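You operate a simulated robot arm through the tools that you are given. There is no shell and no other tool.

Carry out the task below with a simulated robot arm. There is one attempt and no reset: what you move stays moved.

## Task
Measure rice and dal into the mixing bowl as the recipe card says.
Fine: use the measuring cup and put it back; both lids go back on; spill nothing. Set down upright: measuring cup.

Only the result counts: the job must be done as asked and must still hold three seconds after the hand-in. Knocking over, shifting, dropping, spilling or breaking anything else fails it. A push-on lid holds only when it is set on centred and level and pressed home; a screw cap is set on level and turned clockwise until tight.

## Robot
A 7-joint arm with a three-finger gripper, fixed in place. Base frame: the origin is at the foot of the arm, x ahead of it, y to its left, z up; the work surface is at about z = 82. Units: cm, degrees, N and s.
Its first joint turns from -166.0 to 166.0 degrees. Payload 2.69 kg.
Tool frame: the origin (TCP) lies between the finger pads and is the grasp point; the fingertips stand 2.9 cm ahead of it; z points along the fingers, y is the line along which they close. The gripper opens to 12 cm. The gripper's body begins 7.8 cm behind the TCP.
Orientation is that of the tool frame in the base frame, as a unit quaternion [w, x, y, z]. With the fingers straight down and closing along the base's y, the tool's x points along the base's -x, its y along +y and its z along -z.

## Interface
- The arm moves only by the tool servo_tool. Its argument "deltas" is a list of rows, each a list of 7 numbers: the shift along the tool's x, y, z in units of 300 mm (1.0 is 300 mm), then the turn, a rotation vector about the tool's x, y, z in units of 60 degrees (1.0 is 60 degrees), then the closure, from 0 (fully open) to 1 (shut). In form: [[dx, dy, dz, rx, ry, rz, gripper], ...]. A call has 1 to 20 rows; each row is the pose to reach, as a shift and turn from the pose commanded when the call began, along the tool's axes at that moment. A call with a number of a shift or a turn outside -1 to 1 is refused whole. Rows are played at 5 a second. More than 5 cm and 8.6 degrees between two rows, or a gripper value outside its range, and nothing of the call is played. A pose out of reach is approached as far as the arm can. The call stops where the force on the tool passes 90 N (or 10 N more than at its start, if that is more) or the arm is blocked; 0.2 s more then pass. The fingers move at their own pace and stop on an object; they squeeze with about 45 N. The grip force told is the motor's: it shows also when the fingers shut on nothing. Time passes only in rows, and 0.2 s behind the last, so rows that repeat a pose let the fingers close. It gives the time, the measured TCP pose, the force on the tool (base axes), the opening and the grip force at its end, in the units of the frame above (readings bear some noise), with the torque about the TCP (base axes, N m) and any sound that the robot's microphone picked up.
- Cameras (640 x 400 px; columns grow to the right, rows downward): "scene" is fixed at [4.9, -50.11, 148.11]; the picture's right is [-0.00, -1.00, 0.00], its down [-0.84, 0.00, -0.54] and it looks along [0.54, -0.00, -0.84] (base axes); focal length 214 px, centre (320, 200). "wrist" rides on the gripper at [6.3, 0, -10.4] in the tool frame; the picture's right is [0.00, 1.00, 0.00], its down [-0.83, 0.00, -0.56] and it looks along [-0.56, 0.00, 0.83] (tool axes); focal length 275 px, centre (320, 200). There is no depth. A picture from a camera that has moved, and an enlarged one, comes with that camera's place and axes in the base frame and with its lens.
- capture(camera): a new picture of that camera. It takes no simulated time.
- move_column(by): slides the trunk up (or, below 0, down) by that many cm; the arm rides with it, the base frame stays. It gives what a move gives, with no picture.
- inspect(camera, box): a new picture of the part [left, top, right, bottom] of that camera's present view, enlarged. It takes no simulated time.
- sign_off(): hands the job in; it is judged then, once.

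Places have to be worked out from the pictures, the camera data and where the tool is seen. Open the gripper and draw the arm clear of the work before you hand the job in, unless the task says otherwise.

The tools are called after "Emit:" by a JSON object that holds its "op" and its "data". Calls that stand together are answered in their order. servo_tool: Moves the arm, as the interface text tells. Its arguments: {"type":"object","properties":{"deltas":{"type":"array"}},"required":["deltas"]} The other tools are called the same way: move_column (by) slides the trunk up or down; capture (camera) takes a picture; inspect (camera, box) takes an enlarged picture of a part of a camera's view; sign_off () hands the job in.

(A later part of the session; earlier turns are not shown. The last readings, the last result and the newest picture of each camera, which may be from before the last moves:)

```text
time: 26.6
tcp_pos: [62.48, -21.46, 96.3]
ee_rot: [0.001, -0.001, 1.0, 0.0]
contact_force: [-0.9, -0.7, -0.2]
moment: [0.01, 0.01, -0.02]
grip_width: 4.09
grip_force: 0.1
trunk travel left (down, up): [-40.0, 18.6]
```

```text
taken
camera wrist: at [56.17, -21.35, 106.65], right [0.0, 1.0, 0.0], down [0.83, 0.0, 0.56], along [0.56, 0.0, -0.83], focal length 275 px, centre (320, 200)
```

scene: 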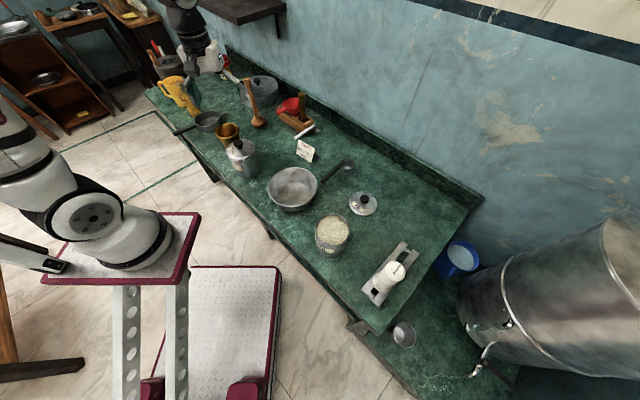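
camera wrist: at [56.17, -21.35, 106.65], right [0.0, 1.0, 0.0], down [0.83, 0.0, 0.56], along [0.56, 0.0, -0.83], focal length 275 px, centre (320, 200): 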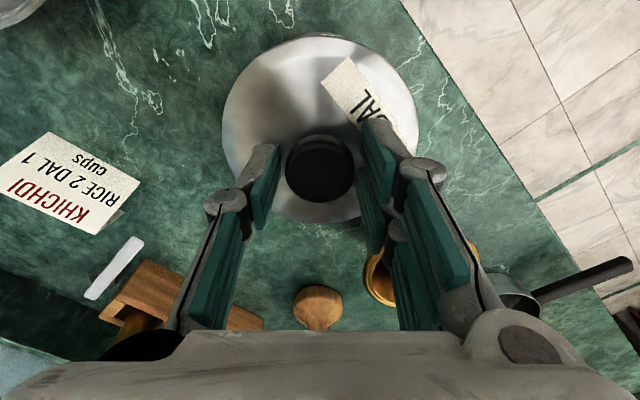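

Well centred between the pads. I close and then lift slowly by 2.5 cm.

Emit:
{"op": "servo_tool", "data": {"deltas": [[0, 0, 0, 0, 0, 0, 0.8], [0, 0, 0, 0, 0, 0, 1], [0, 0, 0, 0, 0, 0, 1], [0, 0, 0, 0, 0, 0, 1], [0, 0, -0.01, 0, 0, 0, 1], [0, 0, -0.02, 0, 0, 0, 1], [0, 0, -0.035, 0, 0, 0, 1], [0, 0, -0.055, 0, 0, 0, 1], [0, 0, -0.08, 0, 0, 0, 1]]}}

Emit:
{"op": "inspect", "data": {"camera": "scene", "box": [198, 100, 302, 190]}}

```text
time: 28.6
tcp_pos: [62.33, -21.5, 98.63]
ee_rot: [0.0, 0.0, 1.0, 0.0]
contact_force: [-0.5, -0.7, -1.0]
moment: [-0.03, -0.02, 0.04]
grip_width: 2.85
grip_force: 44.9
trunk travel left (down, up): [-40.0, 18.6]
heard: snap
```

```text
4.44 times, centred on (250, 145) of scene
camera zoom: at [4.9, -50.11, 148.11], right [0.0, -1.0, 0.0], down [-0.84, 0.0, -0.54], along [0.54, 0.0, -0.84], focal length 953 px, centre (631, 444)
```

zoom: 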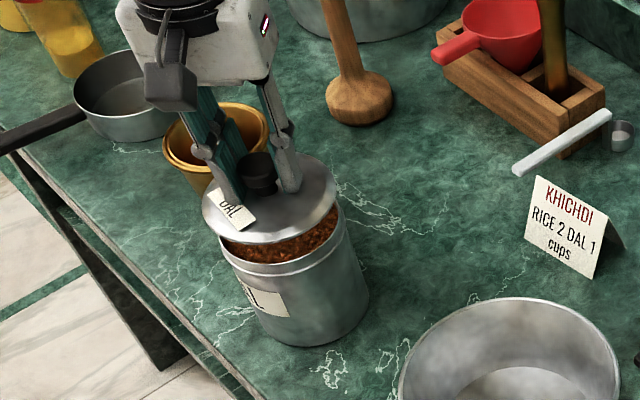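

The dal lid is off and dal fills the jar near the top. I'll set this lid at the open spot near (72.5, -30.5), between the jar and the card, first going up and over to z 90.

Emit:
{"op": "servo_tool", "data": {"deltas": [[0, 0, -0.12, 0, 0, 0, 1], [0, 0, -0.24, 0, 0, 0, 1], [-0.11, -0.1, -0.24, 0, 0, 0, 1], [-0.22, -0.2, -0.24, 0, 0, 0, 1], [-0.338, -0.3, -0.24, 0, 0, 0, 1], [-0.338, -0.3, -0.1, 0, 0, 0, 1], [-0.338, -0.3, 0.04, 0, 0, 0, 1], [-0.338, -0.3, 0.18, 0, 0, 0, 1], [-0.338, -0.3, 0.29, 0, 0, 0, 1], [-0.338, -0.3, 0.29, 0, 0, 0, 1]]}}

Emit:
{"op": "capture", "data": {"camera": "scene"}}

Emit:
{"op": "inspect", "data": {"camera": "scene", "box": [230, 100, 334, 190]}}

Emit:
{"op": "capture", "data": {"camera": "wrist"}}

```text
time: 30.8
tcp_pos: [72.75, -30.31, 89.89]
ee_rot: [0.0, 0.0, 1.0, 0.0]
contact_force: [0.1, -0.1, -0.5]
moment: [-0.01, -0.03, 0.01]
grip_width: 2.83
grip_force: 45.1
trunk travel left (down, up): [-40.0, 18.6]
```

```text
taken
```

scene: 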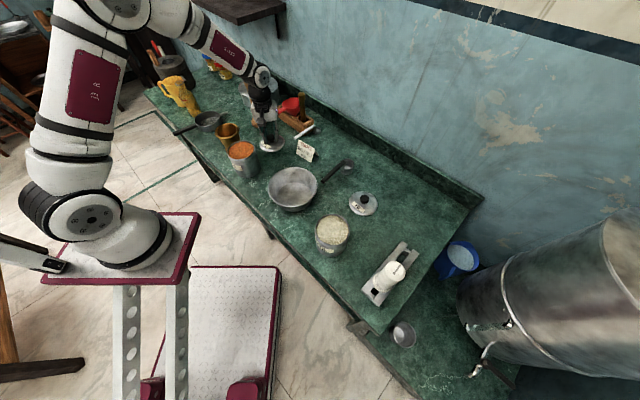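

```text
4.44 times, centred on (282, 145) of scene
camera zoom: at [4.9, -50.11, 148.11], right [0.0, -1.0, 0.0], down [-0.84, 0.0, -0.54], along [0.54, 0.0, -0.84], focal length 953 px, centre (489, 444)
```

zoom: 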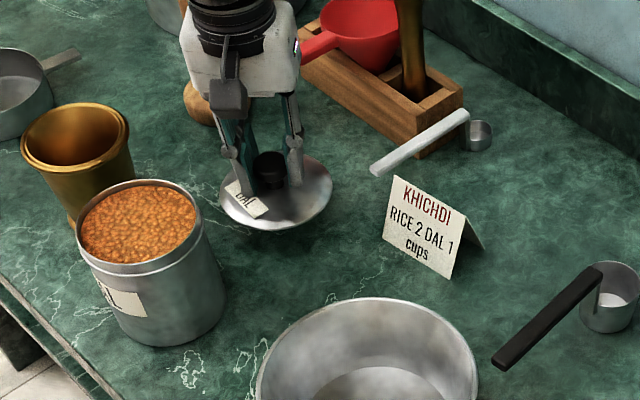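

```text
taken
camera wrist: at [66.47, -30.28, 100.28], right [0.0, 1.0, 0.0], down [0.83, 0.0, 0.56], along [0.56, 0.0, -0.83], focal length 275 px, centre (320, 200)
```

wrist: 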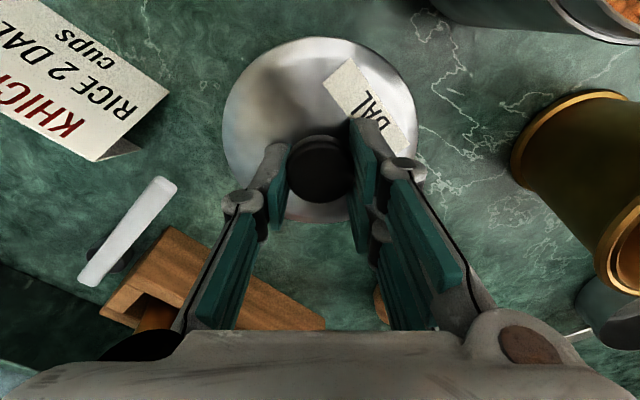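

The landing spot is clear. I lower in stages to z 86.6, where the other lid made contact.

Emit:
{"op": "servo_tool", "data": {"deltas": [[0, 0, 0.05, 0, 0, 0, 1], [0, 0, 0.085, 0, 0, 0, 1], [0, 0, 0.098, 0, 0, 0, 1], [0, 0, 0.104, 0, 0, 0, 1], [0, 0, 0.11, 0, 0, 0, 1], [0, 0, 0.11, 0, 0, 0, 1]]}}

```text
time: 32.2
tcp_pos: [72.47, -30.23, 86.64]
ee_rot: [0.0, 0.001, 1.0, 0.0]
contact_force: [-0.4, 0.1, -0.7]
moment: [0.01, 0.04, -0.02]
grip_width: 2.84
grip_force: 45.1
trunk travel left (down, up): [-40.0, 18.6]
```

Emit:
{"op": "servo_tool", "data": {"deltas": [[0, 0, 0.005, 0, 0, 0, 1], [0, 0, 0.009, 0, 0, 0, 1], [0, 0, 0.009, 0, 0, 0, 1]]}}

```text
time: 33.0
tcp_pos: [72.53, -30.34, 86.41]
ee_rot: [0.0, 0.0, 1.0, 0.0]
contact_force: [0.6, 0.4, -0.7]
moment: [-0.03, -0.01, -0.01]
grip_width: 2.83
grip_force: 44.8
trunk travel left (down, up): [-40.0, 18.6]
```

Still no contact force; I lower a little more.

Emit:
{"op": "servo_tool", "data": {"deltas": [[0, 0, 0.004, 0, 0, 0, 1], [0, 0, 0.008, 0, 0, 0, 1], [0, 0, 0.008, 0, 0, 0, 1]]}}

Emit:
{"op": "inspect", "data": {"camera": "scene", "box": [240, 110, 304, 170]}}

```text
time: 33.8
tcp_pos: [72.55, -30.35, 86.26]
ee_rot: [0.0, 0.0, 1.0, 0.0]
contact_force: [-0.7, 0.7, 0.2]
moment: [-0.01, -0.03, 0.02]
grip_width: 2.82
grip_force: 45.2
trunk travel left (down, up): [-40.0, 18.6]
```

```text
6.67 times, centred on (272, 140) of scene
camera zoom: at [4.9, -50.11, 148.11], right [0.0, -1.0, 0.0], down [-0.84, 0.0, -0.54], along [0.54, 0.0, -0.84], focal length 1430 px, centre (640, 600)
```

zoom: 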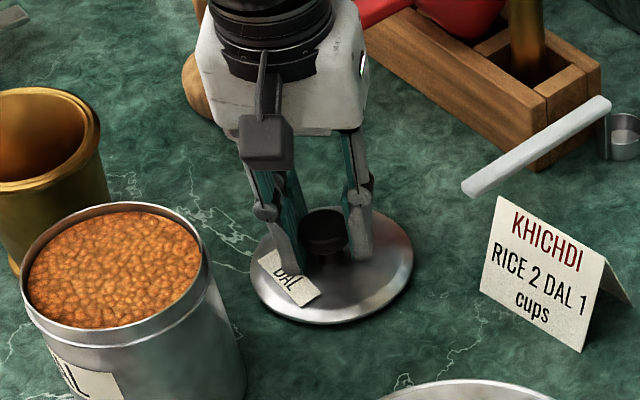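

The lid looks nearly down. One more small step.

Emit:
{"op": "servo_tool", "data": {"deltas": [[0, 0, 0.004, 0, 0, 0, 1], [0, 0, 0.008, 0, 0, 0, 1], [0, 0, 0.008, 0, 0, 0, 1]]}}

```text
time: 34.6
tcp_pos: [72.62, -30.33, 85.96]
ee_rot: [-0.001, 0.0, 1.0, -0.001]
contact_force: [0.0, 0.1, -0.7]
moment: [-0.02, -0.03, -0.04]
grip_width: 2.85
grip_force: 45.2
trunk travel left (down, up): [-40.0, 18.6]
```

Emit:
{"op": "servo_tool", "data": {"deltas": [[0, 0, 0.004, 0, 0, 0, 1], [0, 0, 0.008, 0, 0, 0, 1], [0, 0, 0.008, 0, 0, 0, 1]]}}

```text
time: 35.4
tcp_pos: [72.64, -30.38, 85.79]
ee_rot: [0.0, -0.001, 1.0, 0.0]
contact_force: [0.5, 0.6, -0.8]
moment: [0.01, 0.01, 0.0]
grip_width: 2.84
grip_force: 45.1
trunk travel left (down, up): [-40.0, 18.6]
```

No contact still at z 85.8, so I keep stepping down gently.

Emit:
{"op": "servo_tool", "data": {"deltas": [[0, 0, 0.004, 0, 0, 0, 1], [0, 0, 0.008, 0, 0, 0, 1], [0, 0, 0.008, 0, 0, 0, 1]]}}

Emit:
{"op": "inspect", "data": {"camera": "scene", "box": [248, 125, 296, 165]}}

Emit:
{"op": "capture", "data": {"camera": "wrist"}}

```text
time: 36.2
tcp_pos: [72.6, -30.38, 85.65]
ee_rot: [0.002, 0.0, 1.0, -0.001]
contact_force: [-1.6, 3.6, 22.7]
moment: [0.13, 0.44, 0.02]
grip_width: 2.84
grip_force: 44.8
trunk travel left (down, up): [-40.0, 18.6]
```

```text
10.00 times, centred on (272, 145) of scene
camera zoom: at [4.9, -50.11, 148.11], right [0.0, -1.0, 0.0], down [-0.84, 0.0, -0.54], along [0.54, 0.0, -0.84], focal length 2145 px, centre (800, 750)
```

zoom: 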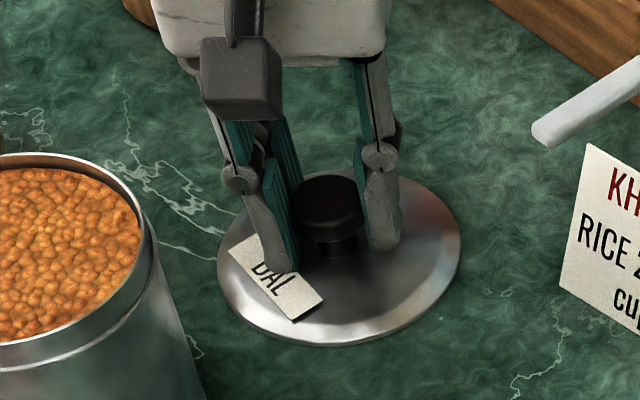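

```text
taken
camera wrist: at [66.22, -30.29, 96.07], right [-0.01, 1.0, 0.0], down [0.83, 0.01, 0.56], along [0.56, 0.0, -0.83], focal length 275 px, centre (320, 200)
```

wrist: 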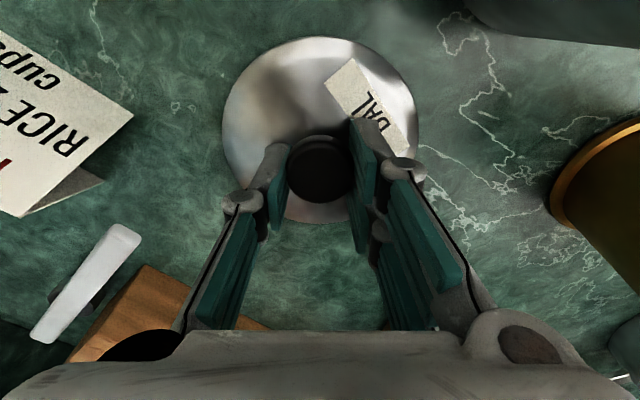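

The dal lid now rests on the counter (22.7 N at z 85.65). I release and rise.

Emit:
{"op": "servo_tool", "data": {"deltas": [[0, 0, -0.005, 0, 0, 0, 1], [0, 0, -0.005, 0, 0, 0, 0.6], [0, 0, -0.005, 0, 0, 0, 0.5], [0, 0, -0.06, 0, 0, 0, 0.45], [0, 0, -0.18, 0, 0, 0, 0.45], [0, 0, -0.33, 0, 0, 0, 0.45], [0, 0, -0.48, 0, 0, 0, 0.45], [0, 0, -0.63, 0, 0, 0, 0.45], [0, 0, -0.76, 0, 0, 0, 0.45]]}}

Emit:
{"op": "capture", "data": {"camera": "scene"}}

Emit:
{"op": "capture", "data": {"camera": "wrist"}}

```text
time: 38.2
tcp_pos: [72.67, -30.51, 108.14]
ee_rot: [0.0, 0.0, 1.0, 0.0]
contact_force: [0.9, -0.2, 0.1]
moment: [-0.02, 0.03, 0.0]
grip_width: 6.63
grip_force: 0.1
trunk travel left (down, up): [-40.0, 18.6]
```

```text
taken
```

scene: 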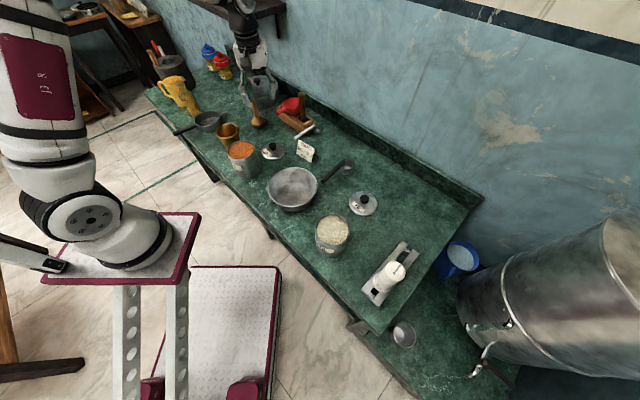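

```text
taken
camera wrist: at [66.35, -30.46, 118.52], right [0.0, 1.0, 0.0], down [0.83, 0.0, 0.56], along [0.56, 0.0, -0.83], focal length 275 px, centre (320, 200)
```

wrist: 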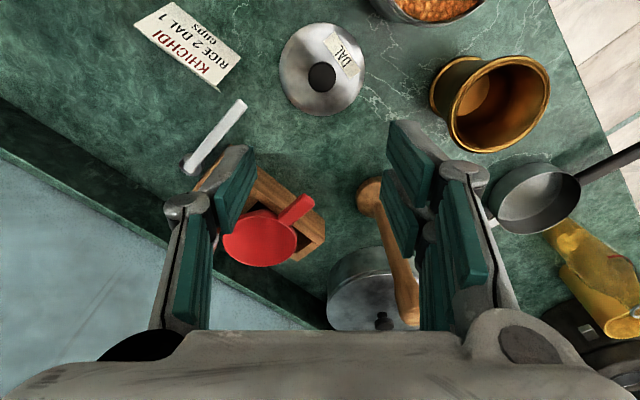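

Both lids are off and stable. Now I go above the cup handle's middle (54.4, -54.9) while turning the tool about 40° so the fingers straddle the handle.

Emit:
{"op": "servo_tool", "data": {"deltas": [[0.076, -0.102, 0.0, 0, 0, 0.084, 0.45], [0.152, -0.203, 0.0, 0, 0, 0.168, 0.45], [0.229, -0.305, 0.0, 0, 0, 0.252, 0.45], [0.305, -0.406, 0.0, 0, 0, 0.337, 0.45], [0.381, -0.508, 0.03, 0, 0, 0.421, 0.45], [0.457, -0.61, 0.06, 0, 0, 0.505, 0.45], [0.534, -0.711, 0.1, 0, 0, 0.589, 0.45], [0.61, -0.813, 0.138, 0, 0, 0.673, 0.45], [0.61, -0.813, 0.138, 0, 0, 0.673, 0.45]]}}

Emit:
{"op": "capture", "data": {"camera": "wrist"}}

Emit:
{"op": "capture", "data": {"camera": "scene"}}

```text
time: 40.2
tcp_pos: [54.08, -54.69, 103.85]
ee_rot: [0.0, 0.346, 0.938, 0.0]
contact_force: [-0.3, 0.1, -0.3]
moment: [0.0, 0.0, 0.0]
grip_width: 6.6
grip_force: 0.0
trunk travel left (down, up): [-40.0, 18.6]
```

```text
taken
camera wrist: at [49.41, -50.56, 114.31], right [0.65, 0.76, 0.0], down [0.63, -0.54, 0.56], along [0.42, -0.36, -0.83], focal length 275 px, centre (320, 200)
```

wrist: 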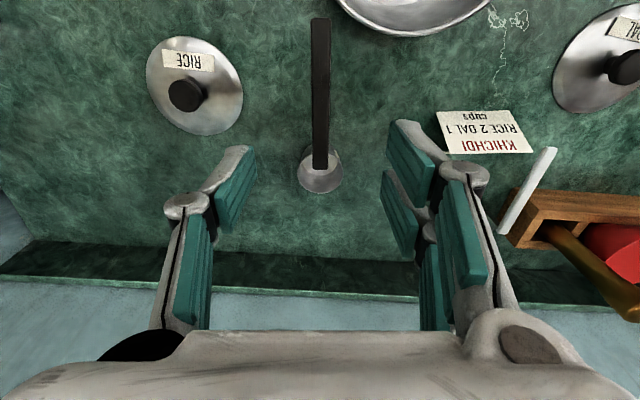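

```text
taken
```

scene: 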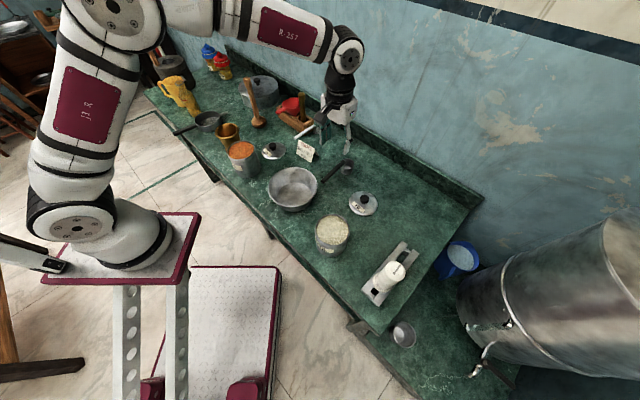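

The handle is exactly aligned with the tool's axis and centred under it. I lower to z 93.5 and look before closing.

Emit:
{"op": "servo_tool", "data": {"deltas": [[-0.012, 0, 0.12, 0, 0, 0, 0.45], [-0.012, 0, 0.24, 0, 0, 0, 0.45], [-0.012, 0, 0.345, 0, 0, 0, 0.45], [-0.012, 0, 0.345, 0, 0, 0, 0.45]]}}

Emit:
{"op": "capture", "data": {"camera": "wrist"}}

Emit:
{"op": "inspect", "data": {"camera": "scene", "box": [300, 120, 396, 200]}}

```text
time: 41.2
tcp_pos: [54.71, -55.05, 94.01]
ee_rot: [0.0, 0.345, 0.939, 0.0]
contact_force: [-0.4, 0.5, -0.4]
moment: [-0.02, 0.02, -0.02]
grip_width: 6.6
grip_force: 0.1
trunk travel left (down, up): [-40.0, 18.6]
```

```text
taken
camera wrist: at [49.91, -50.88, 104.38], right [0.64, 0.76, 0.0], down [0.64, -0.54, 0.56], along [0.42, -0.36, -0.83], focal length 275 px, centre (320, 200)
```

wrist: 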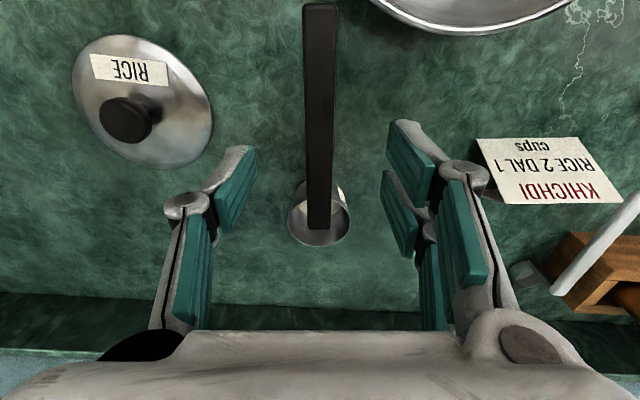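

```text
5.00 times, centred on (348, 160) of scene
camera zoom: at [4.9, -50.11, 148.11], right [0.0, -1.0, 0.0], down [-0.84, 0.0, -0.54], along [0.54, 0.0, -0.84], focal length 1072 px, centre (180, 400)
```

zoom: 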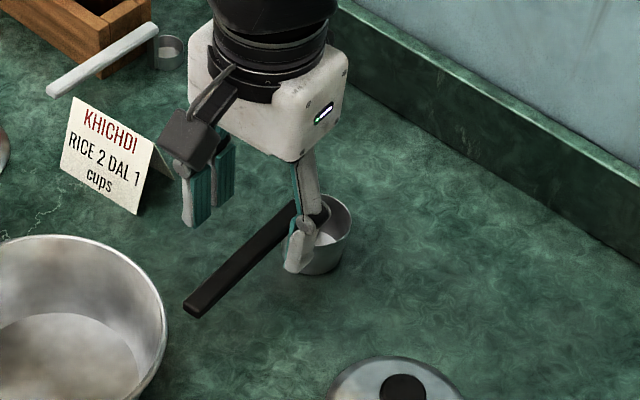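

The handle top works out at z ≈ 90. I lower to TCP z 89.7 and close on the handle.

Emit:
{"op": "servo_tool", "data": {"deltas": [[0, 0, 0.07, 0, 0, 0, 0.45], [0, 0, 0.143, 0, 0, 0, 0.45], [0, 0, 0.143, 0, 0, 0, 0.7], [0, 0, 0.143, 0, 0, 0, 1], [0, 0, 0.143, 0, 0, 0, 1], [0, 0, 0.143, 0, 0, 0, 1], [0, 0, 0.143, 0, 0, 0, 1]]}}

Emit:
{"op": "capture", "data": {"camera": "wrist"}}

Emit:
{"op": "inspect", "data": {"camera": "scene", "box": [300, 130, 380, 195]}}

```text
time: 42.8
tcp_pos: [54.63, -55.17, 89.76]
ee_rot: [0.0, 0.345, 0.939, 0.0]
contact_force: [-0.8, -0.6, -0.1]
moment: [0.03, 0.05, -0.04]
grip_width: 1.42
grip_force: 40.5
trunk travel left (down, up): [-40.0, 18.6]
```

```text
taken
camera wrist: at [49.77, -50.95, 100.23], right [0.64, 0.76, 0.0], down [0.64, -0.54, 0.56], along [0.42, -0.36, -0.83], focal length 275 px, centre (320, 200)
```

wrist: 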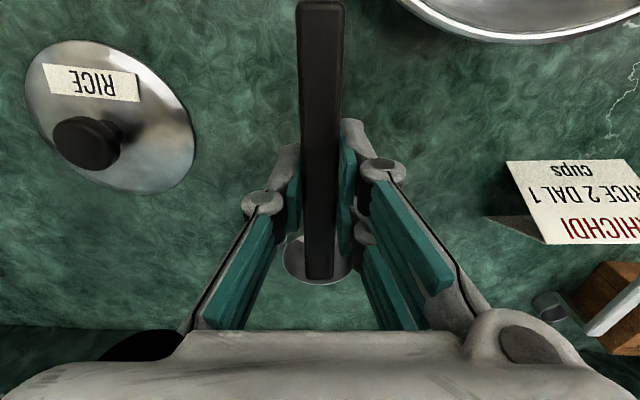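

```text
6.15 times, centred on (340, 162) of scene
camera zoom: at [4.9, -50.11, 148.11], right [0.0, -1.0, 0.0], down [-0.84, 0.0, -0.54], along [0.54, 0.0, -0.84], focal length 1320 px, centre (197, 431)
```

zoom: 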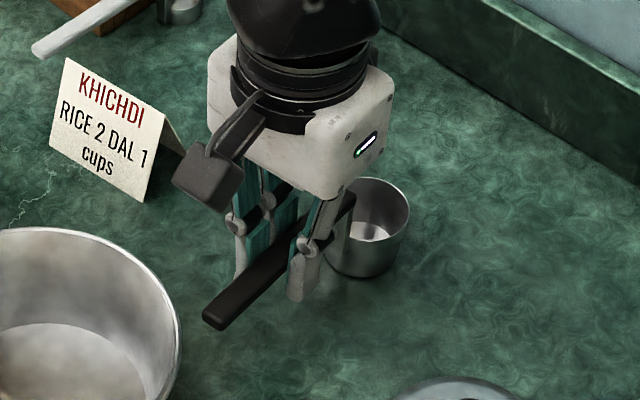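

Handle gripped (1.4 cm). The home pose to remember is TCP (54.6, -55.2, 89.75) with this yaw. I lift straight up to z 108 and look.

Emit:
{"op": "servo_tool", "data": {"deltas": [[0, 0, -0.02, 0, 0, 0, 1], [0, 0, -0.06, 0, 0, 0, 1], [0, 0, -0.15, 0, 0, 0, 1], [0, 0, -0.28, 0, 0, 0, 1], [0, 0, -0.42, 0, 0, 0, 1], [0, 0, -0.55, 0, 0, 0, 1], [0, 0, -0.608, 0, 0, 0, 1], [0, 0, -0.608, 0, 0, 0, 1]]}}

Emit:
{"op": "capture", "data": {"camera": "wrist"}}

Emit:
{"op": "inspect", "data": {"camera": "scene", "box": [290, 80, 410, 200]}}

```text
time: 44.6
tcp_pos: [54.86, -55.01, 108.02]
ee_rot: [0.0, 0.345, 0.938, 0.0]
contact_force: [-1.3, -0.2, -0.4]
moment: [0.04, 0.09, 0.01]
grip_width: 1.46
grip_force: 41.0
trunk travel left (down, up): [-40.0, 18.6]
```

```text
taken
camera wrist: at [49.94, -50.94, 118.42], right [0.64, 0.76, 0.0], down [0.64, -0.54, 0.56], along [0.42, -0.36, -0.83], focal length 275 px, centre (320, 200)
```

wrist: 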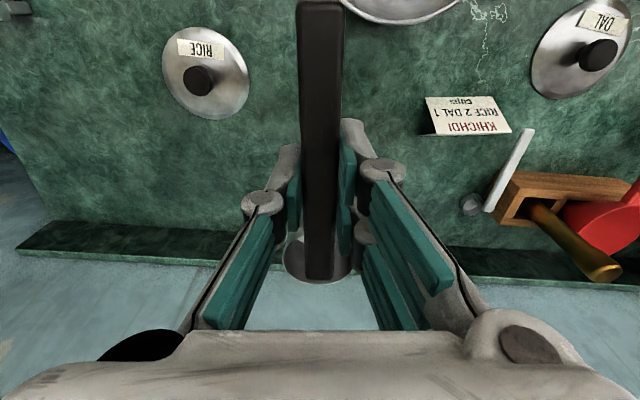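

```text
3.33 times, centred on (350, 140) of scene
camera zoom: at [4.9, -50.11, 148.11], right [0.0, -1.0, 0.0], down [-0.84, 0.0, -0.54], along [0.54, 0.0, -0.84], focal length 715 px, centre (220, 400)
```

zoom: 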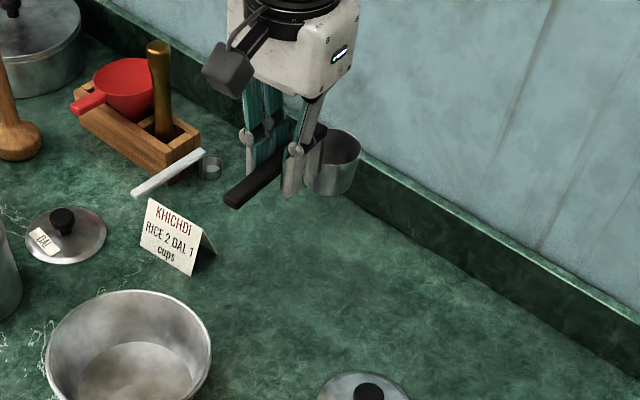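

The cup hangs level and is empty. I now rotate the tool so the handle lies along the counter's front edge and move to a pour station in front of the bowl for a dry run of the pouring motion.

Emit:
{"op": "servo_tool", "data": {"deltas": [[0.08, -0.009, 0, 0, 0, -0.12, 1], [0.16, -0.018, 0, 0, 0, -0.24, 1], [0.24, -0.027, 0, 0, 0, -0.36, 1], [0.32, -0.036, 0, 0, 0, -0.48, 1], [0.4, -0.046, 0, 0, 0, -0.6, 1], [0.48, -0.056, 0, 0, 0, -0.72, 1], [0.56, -0.065, 0, 0, 0, -0.84, 1], [0.62, -0.073, 0, 0, 0, -0.96, 1], [0.62, -0.073, 0, 0, 0, -1.0, 1]]}}

Emit:
{"op": "capture", "data": {"camera": "scene"}}

```text
time: 46.6
tcp_pos: [38.93, -44.61, 107.84]
ee_rot: [0.0, -0.171, 0.985, 0.001]
contact_force: [0.6, 0.0, -1.4]
moment: [-0.02, 0.07, 0.01]
grip_width: 1.42
grip_force: 41.0
trunk travel left (down, up): [-40.0, 18.6]
```

```text
taken
```

scene: 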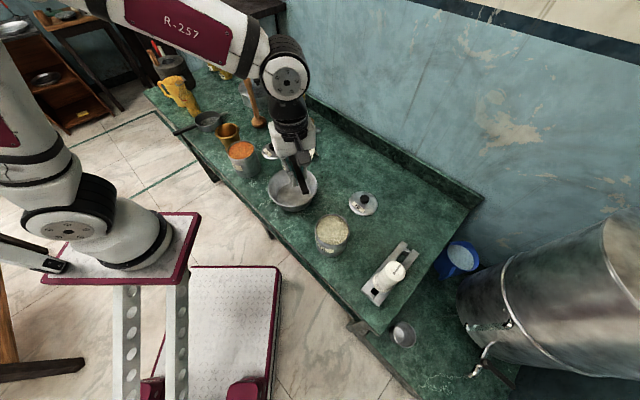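

Next I turn the remaining 25°, then start tilting.

Emit:
{"op": "servo_tool", "data": {"deltas": [[0, 0, 0, 0, 0, -0.14, 1], [0, 0, 0, 0, 0, -0.28, 1], [0, 0, 0, 0, 0, -0.423, 1], [0, 0, 0, 0, 0, -0.423, 1]]}}

Emit:
{"op": "servo_tool", "data": {"deltas": [[0, 0, 0, 0.14, 0, 0, 1], [0, 0, 0, 0.28, 0, 0, 1], [0, 0, 0, 0.42, 0, 0, 1], [0, 0, 0, 0.56, 0, 0, 1], [0, 0, 0, 0.7, 0, 0, 1], [0, 0, 0, 0.84, 0, 0, 1], [0, 0, 0, 0.98, 0, 0, 1], [0, 0, 0, 0.98, 0, 0, 1]]}}

Emit:
{"op": "capture", "data": {"camera": "scene"}}

Emit:
{"op": "capture", "data": {"camera": "wrist"}}

```text
time: 47.6
tcp_pos: [39.01, -44.61, 107.8]
ee_rot: [0.0, -0.384, 0.923, 0.0]
contact_force: [0.4, 0.1, -1.1]
moment: [-0.05, 0.07, -0.01]
grip_width: 1.43
grip_force: 40.6
trunk travel left (down, up): [-40.0, 18.6]
```

```text
time: 49.4
tcp_pos: [38.93, -44.6, 107.82]
ee_rot: [0.11, -0.368, 0.884, -0.266]
contact_force: [-0.1, 0.1, -0.2]
moment: [-0.02, 0.06, -0.01]
grip_width: 1.43
grip_force: 40.5
out of reach, approached as far as the arm can: row 5, 6, 7, 8
trunk travel left (down, up): [-40.0, 18.6]
```

```text
taken
```

scene: 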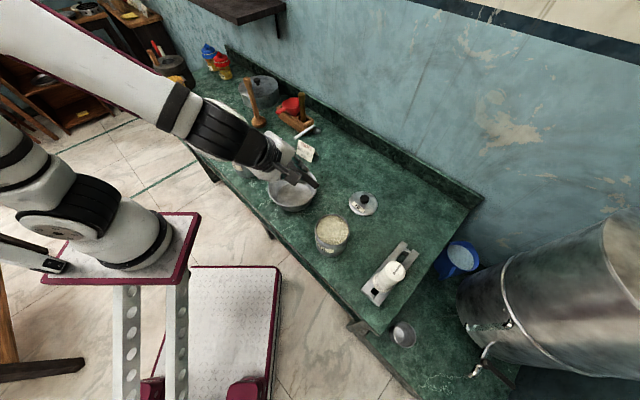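

```text
taken
camera wrist: at [30.44, -44.97, 116.52], right [-0.59, 0.59, -0.55], down [0.37, 0.81, 0.46], along [0.72, 0.07, -0.69], focal length 275 px, centre (320, 200)
```

wrist: 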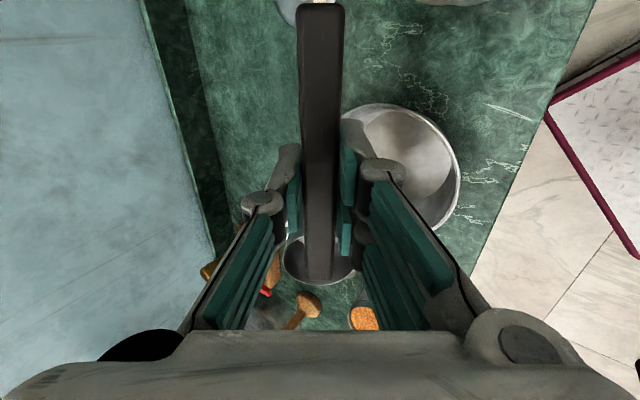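

The arm hits a limit at about 33° of tilt in this direction, because the wrist folds too close to the shoulder. I'll undo the tilt and instead use an orientation where the handle points radially away from the robot, so the tilt is a forearm roll.

Emit:
{"op": "servo_tool", "data": {"deltas": [[0, 0, 0, -0.14, 0, 0, 1], [0, 0, 0, -0.28, 0, 0, 1], [0, 0, 0, -0.42, 0, 0, 1], [0, 0, 0, -0.558, 0, 0, 1], [0, 0, 0, -0.558, 0, 0, 1]]}}

```text
time: 50.6
tcp_pos: [38.94, -44.6, 107.81]
ee_rot: [-0.001, -0.383, 0.924, 0.0]
contact_force: [-0.6, 0.4, -0.5]
moment: [-0.06, 0.03, -0.03]
grip_width: 1.43
grip_force: 41.3
trunk travel left (down, up): [-40.0, 18.6]
```

Level again. I rotate the yaw by 60° while moving to about (54.4, -46.6, 113).

Emit:
{"op": "servo_tool", "data": {"deltas": [[-0.03, -0.04, -0.1, 0, 0, -0.125, 1], [-0.07, -0.09, -0.173, 0, 0, -0.25, 1], [-0.11, -0.14, -0.173, 0, 0, -0.375, 1], [-0.15, -0.2, -0.173, 0, 0, -0.5, 1], [-0.19, -0.26, -0.173, 0, 0, -0.625, 1], [-0.24, -0.32, -0.173, 0, 0, -0.75, 1], [-0.28, -0.37, -0.173, 0, 0, -0.875, 1], [-0.316, -0.41, -0.173, 0, 0, -1.0, 1], [-0.316, -0.41, -0.173, 0, 0, -1.0, 1]]}}

```text
time: 52.6
tcp_pos: [54.25, -46.83, 113.08]
ee_rot: [0.0, 0.794, -0.608, 0.001]
contact_force: [0.1, -0.6, 0.1]
moment: [-0.09, -0.02, -0.01]
grip_width: 1.43
grip_force: 40.6
trunk travel left (down, up): [-40.0, 18.6]
```

Good. I add the last 14° of yaw.

Emit:
{"op": "servo_tool", "data": {"deltas": [[0, 0, 0, 0, 0, -0.12, 1], [0, 0, 0, 0, 0, -0.238, 1], [0, 0, 0, 0, 0, -0.238, 1]]}}

Emit:
{"op": "capture", "data": {"camera": "scene"}}

```text
time: 53.4
tcp_pos: [54.21, -46.67, 113.01]
ee_rot: [0.001, 0.863, -0.505, 0.0]
contact_force: [0.8, 0.3, -0.7]
moment: [-0.07, -0.03, 0.0]
grip_width: 1.43
grip_force: 40.6
trunk travel left (down, up): [-40.0, 18.6]
```

```text
taken
```

scene: 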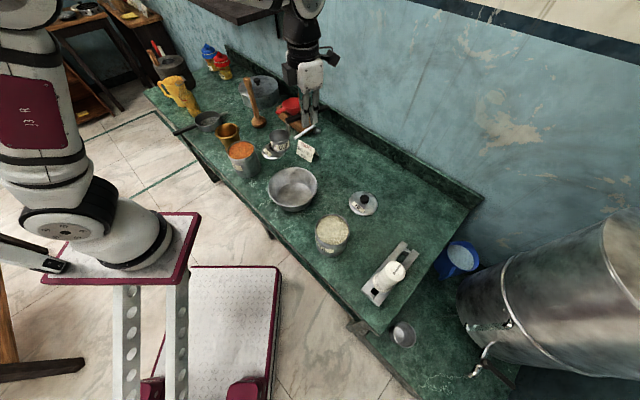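

Now the dry-run tilt: I roll about the tool's x axis by -60° in steps.

Emit:
{"op": "servo_tool", "data": {"deltas": [[0, 0, 0, -0.125, 0, 0, 1], [0, 0, 0, -0.25, 0, 0, 1], [0, 0, 0, -0.375, 0, 0, 1], [0, 0, 0, -0.5, 0, 0, 1], [0, 0, 0, -0.625, 0, 0, 1], [0, 0, 0, -0.75, 0, 0, 1], [0, 0, 0, -0.875, 0, 0, 1], [0, 0, 0, -1, 0, 0, 1]]}}

Emit:
{"op": "capture", "data": {"camera": "scene"}}

```text
time: 55.2
tcp_pos: [54.38, -46.56, 112.93]
ee_rot: [0.433, 0.747, -0.438, -0.252]
contact_force: [0.0, -0.5, -0.1]
moment: [-0.06, -0.08, -0.03]
grip_width: 1.44
grip_force: 40.0
trunk travel left (down, up): [-40.0, 18.6]
```

```text
taken
```

scene: 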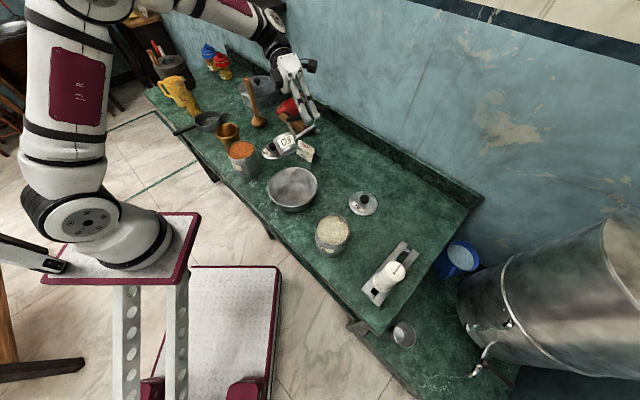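

60° of tilt works. I continue another 60° slowly.

Emit:
{"op": "servo_tool", "data": {"deltas": [[0, 0, 0, -0.125, 0, 0, 1], [0, 0, 0, -0.25, 0, 0, 1], [0, 0, 0, -0.375, 0, 0, 1], [0, 0, 0, -0.5, 0, 0, 1], [0, 0, 0, -0.625, 0, 0, 1], [0, 0, 0, -0.75, 0, 0, 1], [0, 0, 0, -0.875, 0, 0, 1], [0, 0, 0, -1, 0, 0, 1]]}}

Emit:
{"op": "capture", "data": {"camera": "scene"}}

Emit:
{"op": "inspect", "data": {"camera": "scene", "box": [220, 60, 380, 210]}}

```text
time: 57.0
tcp_pos: [54.32, -46.78, 112.97]
ee_rot: [0.748, 0.431, -0.253, -0.437]
contact_force: [-1.6, 0.7, -0.5]
moment: [-0.03, -0.11, 0.0]
grip_width: 1.43
grip_force: 40.8
trunk travel left (down, up): [-40.0, 18.6]
```

```text
taken
```

scene: 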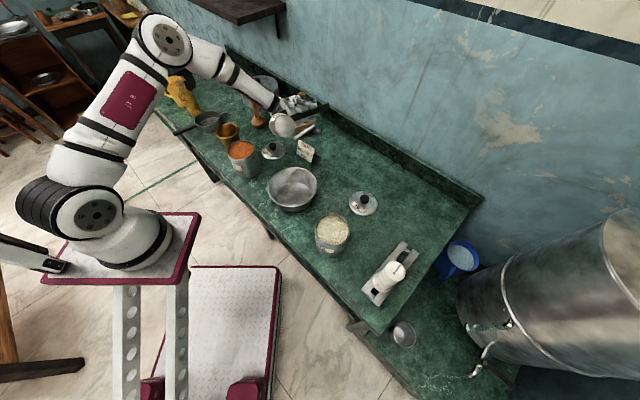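

```text
2.67 times, centred on (300, 135) of scene
camera zoom: at [4.9, -50.11, 148.11], right [0.0, -1.0, 0.0], down [-0.84, 0.0, -0.54], along [0.54, 0.0, -0.84], focal length 572 px, centre (373, 373)
```

zoom: 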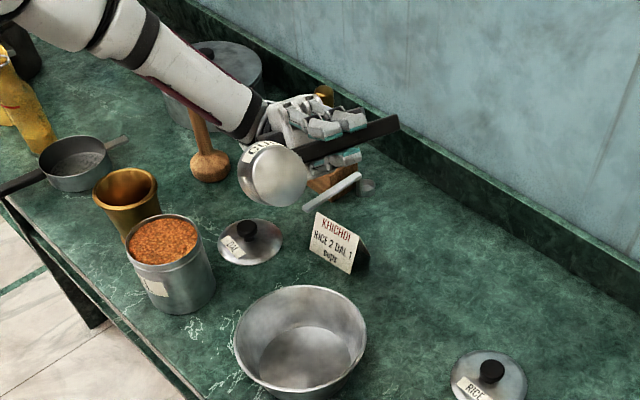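

120° of tilt is achievable, and the upturned cup lies right over the bowl: its lip computes to about (46.7, -41.4). I roll back to level.

Emit:
{"op": "servo_tool", "data": {"deltas": [[0, 0, 0, 0.125, 0, 0, 1], [0, 0, 0, 0.25, 0, 0, 1], [0, 0, 0, 0.375, 0, 0, 1], [0, 0, 0, 0.5, 0, 0, 1], [0, 0, 0, 0.625, 0, 0, 1], [0, 0, 0, 0.75, 0, 0, 1], [0, 0, 0, 0.875, 0, 0, 1], [0, 0, 0, 1, 0, 0, 1]]}}

Emit:
{"op": "servo_tool", "data": {"deltas": [[0, 0, 0, 0.125, 0, 0, 1], [0, 0, 0, 0.25, 0, 0, 1], [0, 0, 0, 0.375, 0, 0, 1], [0, 0, 0, 0.5, 0, 0, 1], [0, 0, 0, 0.625, 0, 0, 1], [0, 0, 0, 0.75, 0, 0, 1], [0, 0, 0, 0.875, 0, 0, 1], [0, 0, 0, 1, 0, 0, 1], [0, 0, 0, 1, 0, 0, 1]]}}

```text
time: 58.8
tcp_pos: [54.44, -46.59, 112.98]
ee_rot: [0.431, 0.748, -0.438, -0.251]
contact_force: [-0.1, -0.4, -0.7]
moment: [-0.06, -0.02, 0.02]
grip_width: 1.43
grip_force: 40.8
trunk travel left (down, up): [-40.0, 18.6]
```

```text
time: 60.8
tcp_pos: [54.4, -46.54, 113.13]
ee_rot: [-0.001, 0.863, -0.506, 0.002]
contact_force: [-0.4, -0.1, -1.6]
moment: [-0.02, -0.03, 0.02]
grip_width: 1.43
grip_force: 40.6
trunk travel left (down, up): [-40.0, 18.6]
```

Level again with yaw h = (0.49, -0.87). Now I move so the cup is above the rice jar: TCP to (35.1, -60.8, 106).

Emit:
{"op": "servo_tool", "data": {"deltas": [[0.014, 0.113, 0.03, 0, 0, 0, 1], [0.028, 0.226, 0.066, 0, 0, 0, 1], [0.042, 0.34, 0.1, 0, 0, 0, 1], [0.056, 0.453, 0.133, 0, 0, 0, 1], [0.07, 0.566, 0.166, 0, 0, 0, 1], [0.085, 0.68, 0.2, 0, 0, 0, 1], [0.099, 0.793, 0.233, 0, 0, 0, 1], [0.099, 0.793, 0.233, 0, 0, 0, 1]]}}

Emit:
{"op": "capture", "data": {"camera": "wrist"}}

Emit:
{"op": "inspect", "data": {"camera": "scene", "box": [280, 160, 400, 270]}}

```text
time: 62.6
tcp_pos: [34.9, -60.76, 106.0]
ee_rot: [0.0, 0.863, -0.506, 0.002]
contact_force: [-0.2, 0.9, -1.5]
moment: [-0.07, -0.02, 0.02]
grip_width: 1.44
grip_force: 41.0
trunk travel left (down, up): [-40.0, 18.6]
```

```text
taken
camera wrist: at [38.0, -66.21, 116.4], right [-0.87, -0.49, 0.0], down [-0.41, 0.72, 0.55], along [-0.27, 0.48, -0.83], focal length 275 px, centre (320, 200)
```

wrist: 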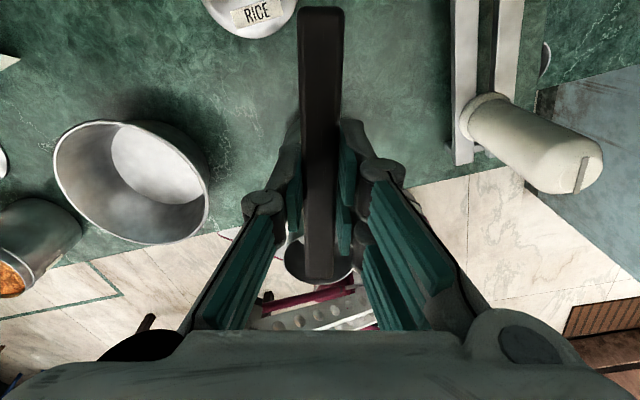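

```text
3.64 times, centred on (340, 215) of scene
camera zoom: at [4.9, -50.11, 148.11], right [0.0, -1.0, 0.0], down [-0.84, 0.0, -0.54], along [0.54, 0.0, -0.84], focal length 780 px, centre (247, 146)
```

zoom: 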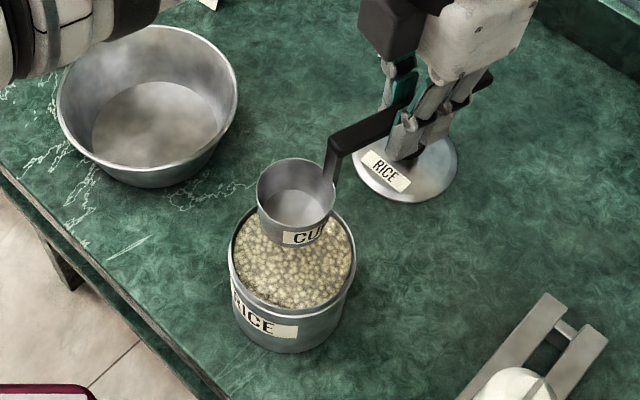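

The cup is level above the rice jar, about 0.5 cm toward the robot of jar centre. I correct this and lower until the cup bottom nears the rice surface.

Emit:
{"op": "servo_tool", "data": {"deltas": [[0.006, -0.012, 0.08, 0, 0, 0, 1], [0.006, -0.012, 0.16, 0, 0, 0, 1], [0.006, -0.012, 0.247, 0, 0, 0, 1], [0.006, -0.012, 0.247, 0, 0, 0, 1]]}}

Emit:
{"op": "inspect", "data": {"camera": "scene", "box": [300, 195, 372, 260]}}

```text
time: 63.6
tcp_pos: [35.38, -60.96, 98.69]
ee_rot: [0.0, 0.863, -0.506, 0.0]
contact_force: [-0.9, 0.4, -2.0]
moment: [-0.09, -0.02, -0.02]
grip_width: 1.43
grip_force: 40.2
trunk travel left (down, up): [-40.0, 18.6]
```

```text
6.15 times, centred on (336, 228) of scene
camera zoom: at [4.9, -50.11, 148.11], right [0.0, -1.0, 0.0], down [-0.84, 0.0, -0.54], along [0.54, 0.0, -0.84], focal length 1320 px, centre (222, 31)
```

zoom: 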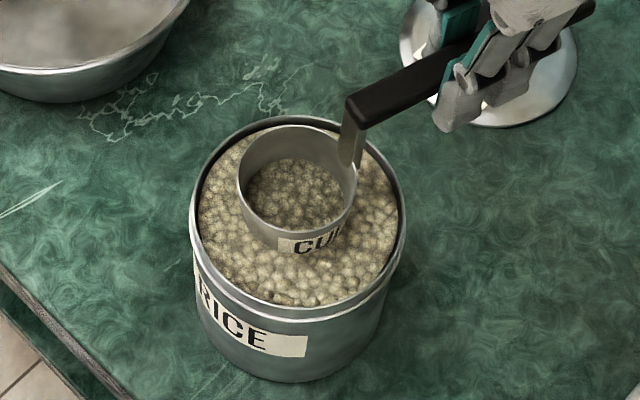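

The rice shows inside the cup, so its bottom is already in the rice. I lower until the cup rim is just under the surface, TCP z 93.6, checking the force.

Emit:
{"op": "servo_tool", "data": {"deltas": [[0, 0, 0.04, 0, 0, 0, 1], [0, 0, 0.08, 0, 0, 0, 1], [0, 0, 0.12, 0, 0, 0, 1], [0, 0, 0.15, 0, 0, 0, 1], [0, 0, 0.17, 0, 0, 0, 1], [0, 0, 0.17, 0, 0, 0, 1]]}}

Emit:
{"op": "inspect", "data": {"camera": "scene", "box": [300, 195, 372, 260]}}

```text
time: 65.0
tcp_pos: [35.41, -61.04, 93.51]
ee_rot: [0.0, 0.863, -0.505, 0.001]
contact_force: [0.3, 0.6, -0.4]
moment: [-0.04, 0.02, 0.01]
grip_width: 1.49
grip_force: 40.8
trunk travel left (down, up): [-40.0, 18.6]
```

```text
6.15 times, centred on (336, 228) of scene
camera zoom: at [4.9, -50.11, 148.11], right [0.0, -1.0, 0.0], down [-0.84, 0.0, -0.54], along [0.54, 0.0, -0.84], focal length 1320 px, centre (222, 31)
```

zoom: 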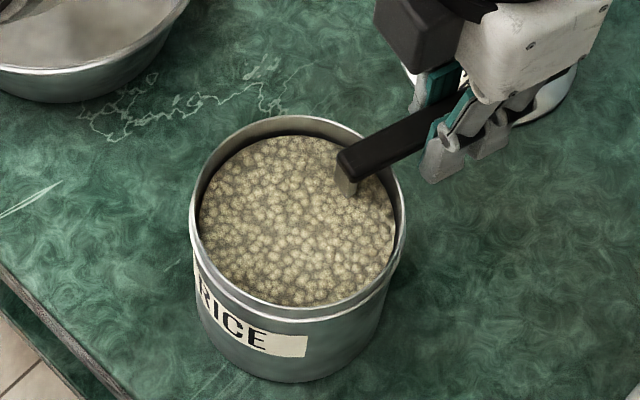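

The cup is fully submerged and the rice level has dropped. I wait a moment, then lift straight up slowly, keeping it level.

Emit:
{"op": "servo_tool", "data": {"deltas": [[0, 0, 0, 0, 0, 0, 1], [0, 0, -0.02, 0, 0, 0, 1], [0, 0, -0.04, 0, 0, 0, 1], [0, 0, -0.07, 0, 0, 0, 1], [0, 0, -0.1, 0, 0, 0, 1], [0, 0, -0.14, 0, 0, 0, 1], [0, 0, -0.18, 0, 0, 0, 1], [0, 0, -0.22, 0, 0, 0, 1], [0, 0, -0.27, 0, 0, 0, 1], [0, 0, -0.32, 0, 0, 0, 1], [0, 0, -0.32, 0, 0, 0, 1]]}}

Emit:
{"op": "inspect", "data": {"camera": "scene", "box": [300, 185, 380, 260]}}

```text
time: 67.4
tcp_pos: [35.47, -60.94, 102.99]
ee_rot: [0.0, 0.863, -0.505, 0.001]
contact_force: [-0.5, 0.4, -0.9]
moment: [-0.11, -0.05, 0.01]
grip_width: 1.47
grip_force: 40.9
trunk travel left (down, up): [-40.0, 18.6]
```

```text
5.33 times, centred on (340, 222) of scene
camera zoom: at [4.9, -50.11, 148.11], right [0.0, -1.0, 0.0], down [-0.84, 0.0, -0.54], along [0.54, 0.0, -0.84], focal length 1144 px, centre (213, 80)
```

zoom: 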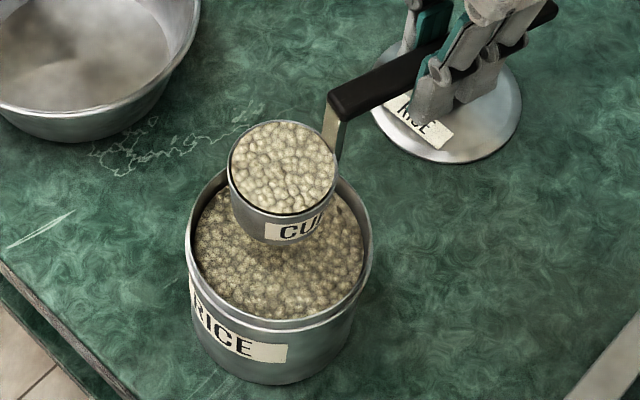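

The cup is full and level, with nothing on the counter. I carry it gently to the pour station, with small steps and slow starts and stops.

Emit:
{"op": "servo_tool", "data": {"deltas": [[0, 0, -0.02, 0, 0, 0, 1], [0, 0, -0.05, 0, 0, 0, 1], [-0.002, -0.015, -0.08, 0, 0, 0, 1], [-0.006, -0.045, -0.1, 0, 0, 0, 1], [-0.012, -0.09, -0.1, 0, 0, 0, 1], [-0.02, -0.145, -0.1, 0, 0, 0, 1], [-0.028, -0.205, -0.1, 0, 0, 0, 1], [-0.036, -0.265, -0.1, 0, 0, 0, 1], [-0.045, -0.325, -0.1, 0, 0, 0, 1], [-0.053, -0.385, -0.1, 0, 0, 0, 1], [-0.061, -0.445, -0.1, 0, 0, 0, 1], [-0.069, -0.505, -0.1, 0, 0, 0, 1], [-0.078, -0.565, -0.1, 0, 0, 0, 1], [-0.086, -0.625, -0.1, 0, 0, 0, 1], [-0.094, -0.685, -0.1, 0, 0, 0, 1], [-0.101, -0.735, -0.1, 0, 0, 0, 1], [-0.106, -0.77, -0.1, 0, 0, 0, 1], [-0.108, -0.785, -0.1, 0, 0, 0, 1], [-0.108, -0.787, -0.1, 0, 0, 0, 1]]}}

Emit:
{"op": "inspect", "data": {"camera": "scene", "box": [230, 100, 380, 260]}}

```text
time: 71.4
tcp_pos: [54.47, -46.43, 106.12]
ee_rot: [0.0, 0.863, -0.505, 0.001]
contact_force: [1.1, 0.1, -2.3]
moment: [-0.1, -0.06, 0.02]
grip_width: 1.46
grip_force: 40.9
trunk travel left (down, up): [-40.0, 18.6]
```

```text
2.50 times, centred on (305, 180) of scene
camera zoom: at [4.9, -50.11, 148.11], right [0.0, -1.0, 0.0], down [-0.84, 0.0, -0.54], along [0.54, 0.0, -0.84], focal length 536 px, centre (358, 250)
```

zoom: 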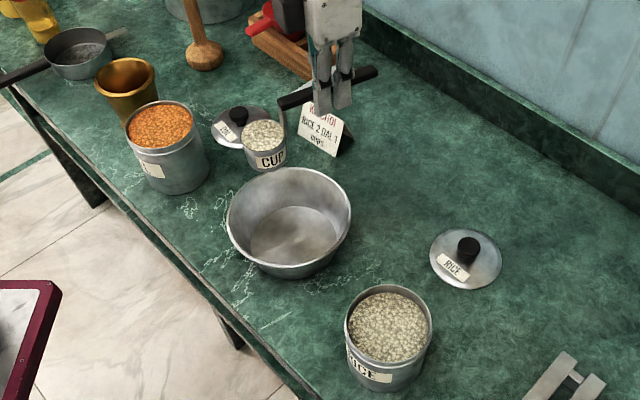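

The full cup is near the bowl. I first shift it sideways and lower it so that the pouring lip will stay over the bowl's centre through the tilt.

Emit:
{"op": "servo_tool", "data": {"deltas": [[0, 0.01, 0.005, 0, 0, 0, 1], [0, 0.03, 0.015, 0, 0, 0, 1], [0, 0.06, 0.03, 0, 0, 0, 1], [0, 0.1, 0.045, 0, 0, 0, 1], [0, 0.14, 0.06, 0, 0, 0, 1], [0, 0.18, 0.075, 0, 0, 0, 1], [0, 0.21, 0.09, 0, 0, 0, 1], [0, 0.23, 0.1, 0, 0, 0, 1], [0, 0.239, 0.103, 0, 0, 0, 1], [0, 0.239, 0.103, 0, 0, 0, 1]]}}

Emit:
{"op": "inspect", "data": {"camera": "scene", "box": [250, 110, 370, 220]}}

```text
time: 73.6
tcp_pos: [48.24, -49.89, 102.89]
ee_rot: [0.0, 0.863, -0.506, 0.001]
contact_force: [0.4, -0.7, -1.3]
moment: [-0.13, -0.06, 0.0]
grip_width: 1.46
grip_force: 40.8
trunk travel left (down, up): [-40.0, 18.6]
```

```text
3.64 times, centred on (310, 165) of scene
camera zoom: at [4.9, -50.11, 148.11], right [0.0, -1.0, 0.0], down [-0.84, 0.0, -0.54], along [0.54, 0.0, -0.84], focal length 780 px, centre (356, 327)
```

zoom: 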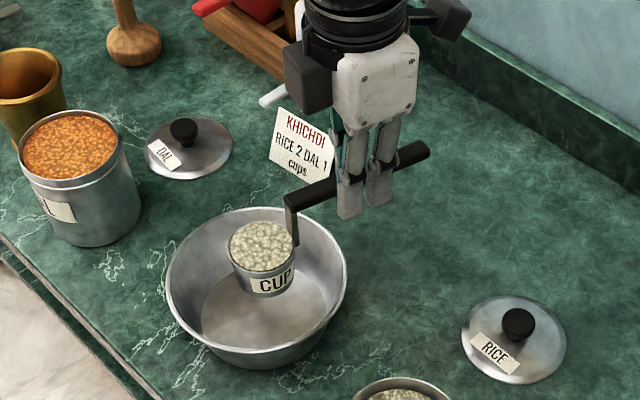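

The cup hangs over the bowl. I tilt to 60° at 15°/s, compensating so the lip stays near the bowl's centre.

Emit:
{"op": "servo_tool", "data": {"deltas": [[0, -0.005, 0, -0.05, 0, 0, 1], [0, -0.0107, 0, -0.1, 0, 0, 1], [0, -0.0164, 0, -0.15, 0, 0, 1], [0, -0.0221, 0, -0.2, 0, 0, 1], [0, -0.0283, 0, -0.25, 0, 0, 1], [0, -0.0344, 0, -0.3, 0, 0, 1], [0, -0.0409, 0, -0.35, 0, 0, 1], [0, -0.0474, 0, -0.4, 0, 0, 1], [0, -0.0541, 0, -0.45, 0, 0, 1], [0, -0.0608, 0, -0.5, 0, 0, 1], [0, -0.0677, 0, -0.55, 0, 0, 1], [0, -0.0747, 0, -0.6, 0, 0, 1], [0, -0.0817, 0, -0.65, 0, 0, 1], [0, -0.0887, 0, -0.7, 0, 0, 1], [0, -0.0957, 0, -0.75, 0, 0, 1], [0, -0.1027, 0, -0.8, 0, 0, 1], [0, -0.1097, 0, -0.85, 0, 0, 1], [0, -0.1167, 0, -0.9, 0, 0, 1], [0, -0.1235, 0, -0.95, 0, 0, 1], [0, -0.1304, 0, -1.0, 0, 0, 1]]}}

Emit:
{"op": "inspect", "data": {"camera": "scene", "box": [250, 110, 370, 220]}}

```text
time: 77.8
tcp_pos: [51.74, -48.04, 103.0]
ee_rot: [0.433, 0.747, -0.438, -0.252]
contact_force: [0.4, 0.5, -1.1]
moment: [-0.06, -0.12, -0.03]
grip_width: 1.46
grip_force: 41.2
trunk travel left (down, up): [-40.0, 18.6]
```

```text
3.64 times, centred on (310, 165) of scene
camera zoom: at [4.9, -50.11, 148.11], right [0.0, -1.0, 0.0], down [-0.84, 0.0, -0.54], along [0.54, 0.0, -0.84], focal length 780 px, centre (356, 327)
```

zoom: 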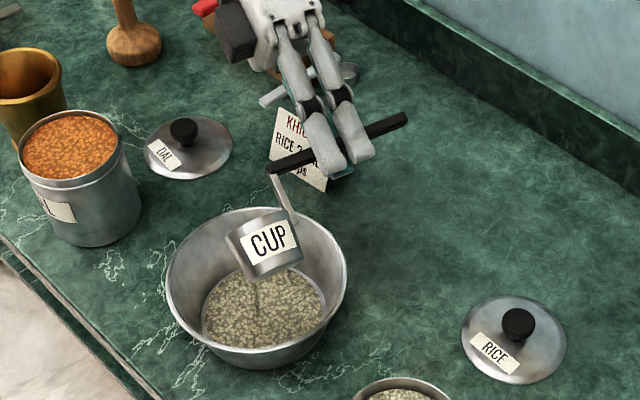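

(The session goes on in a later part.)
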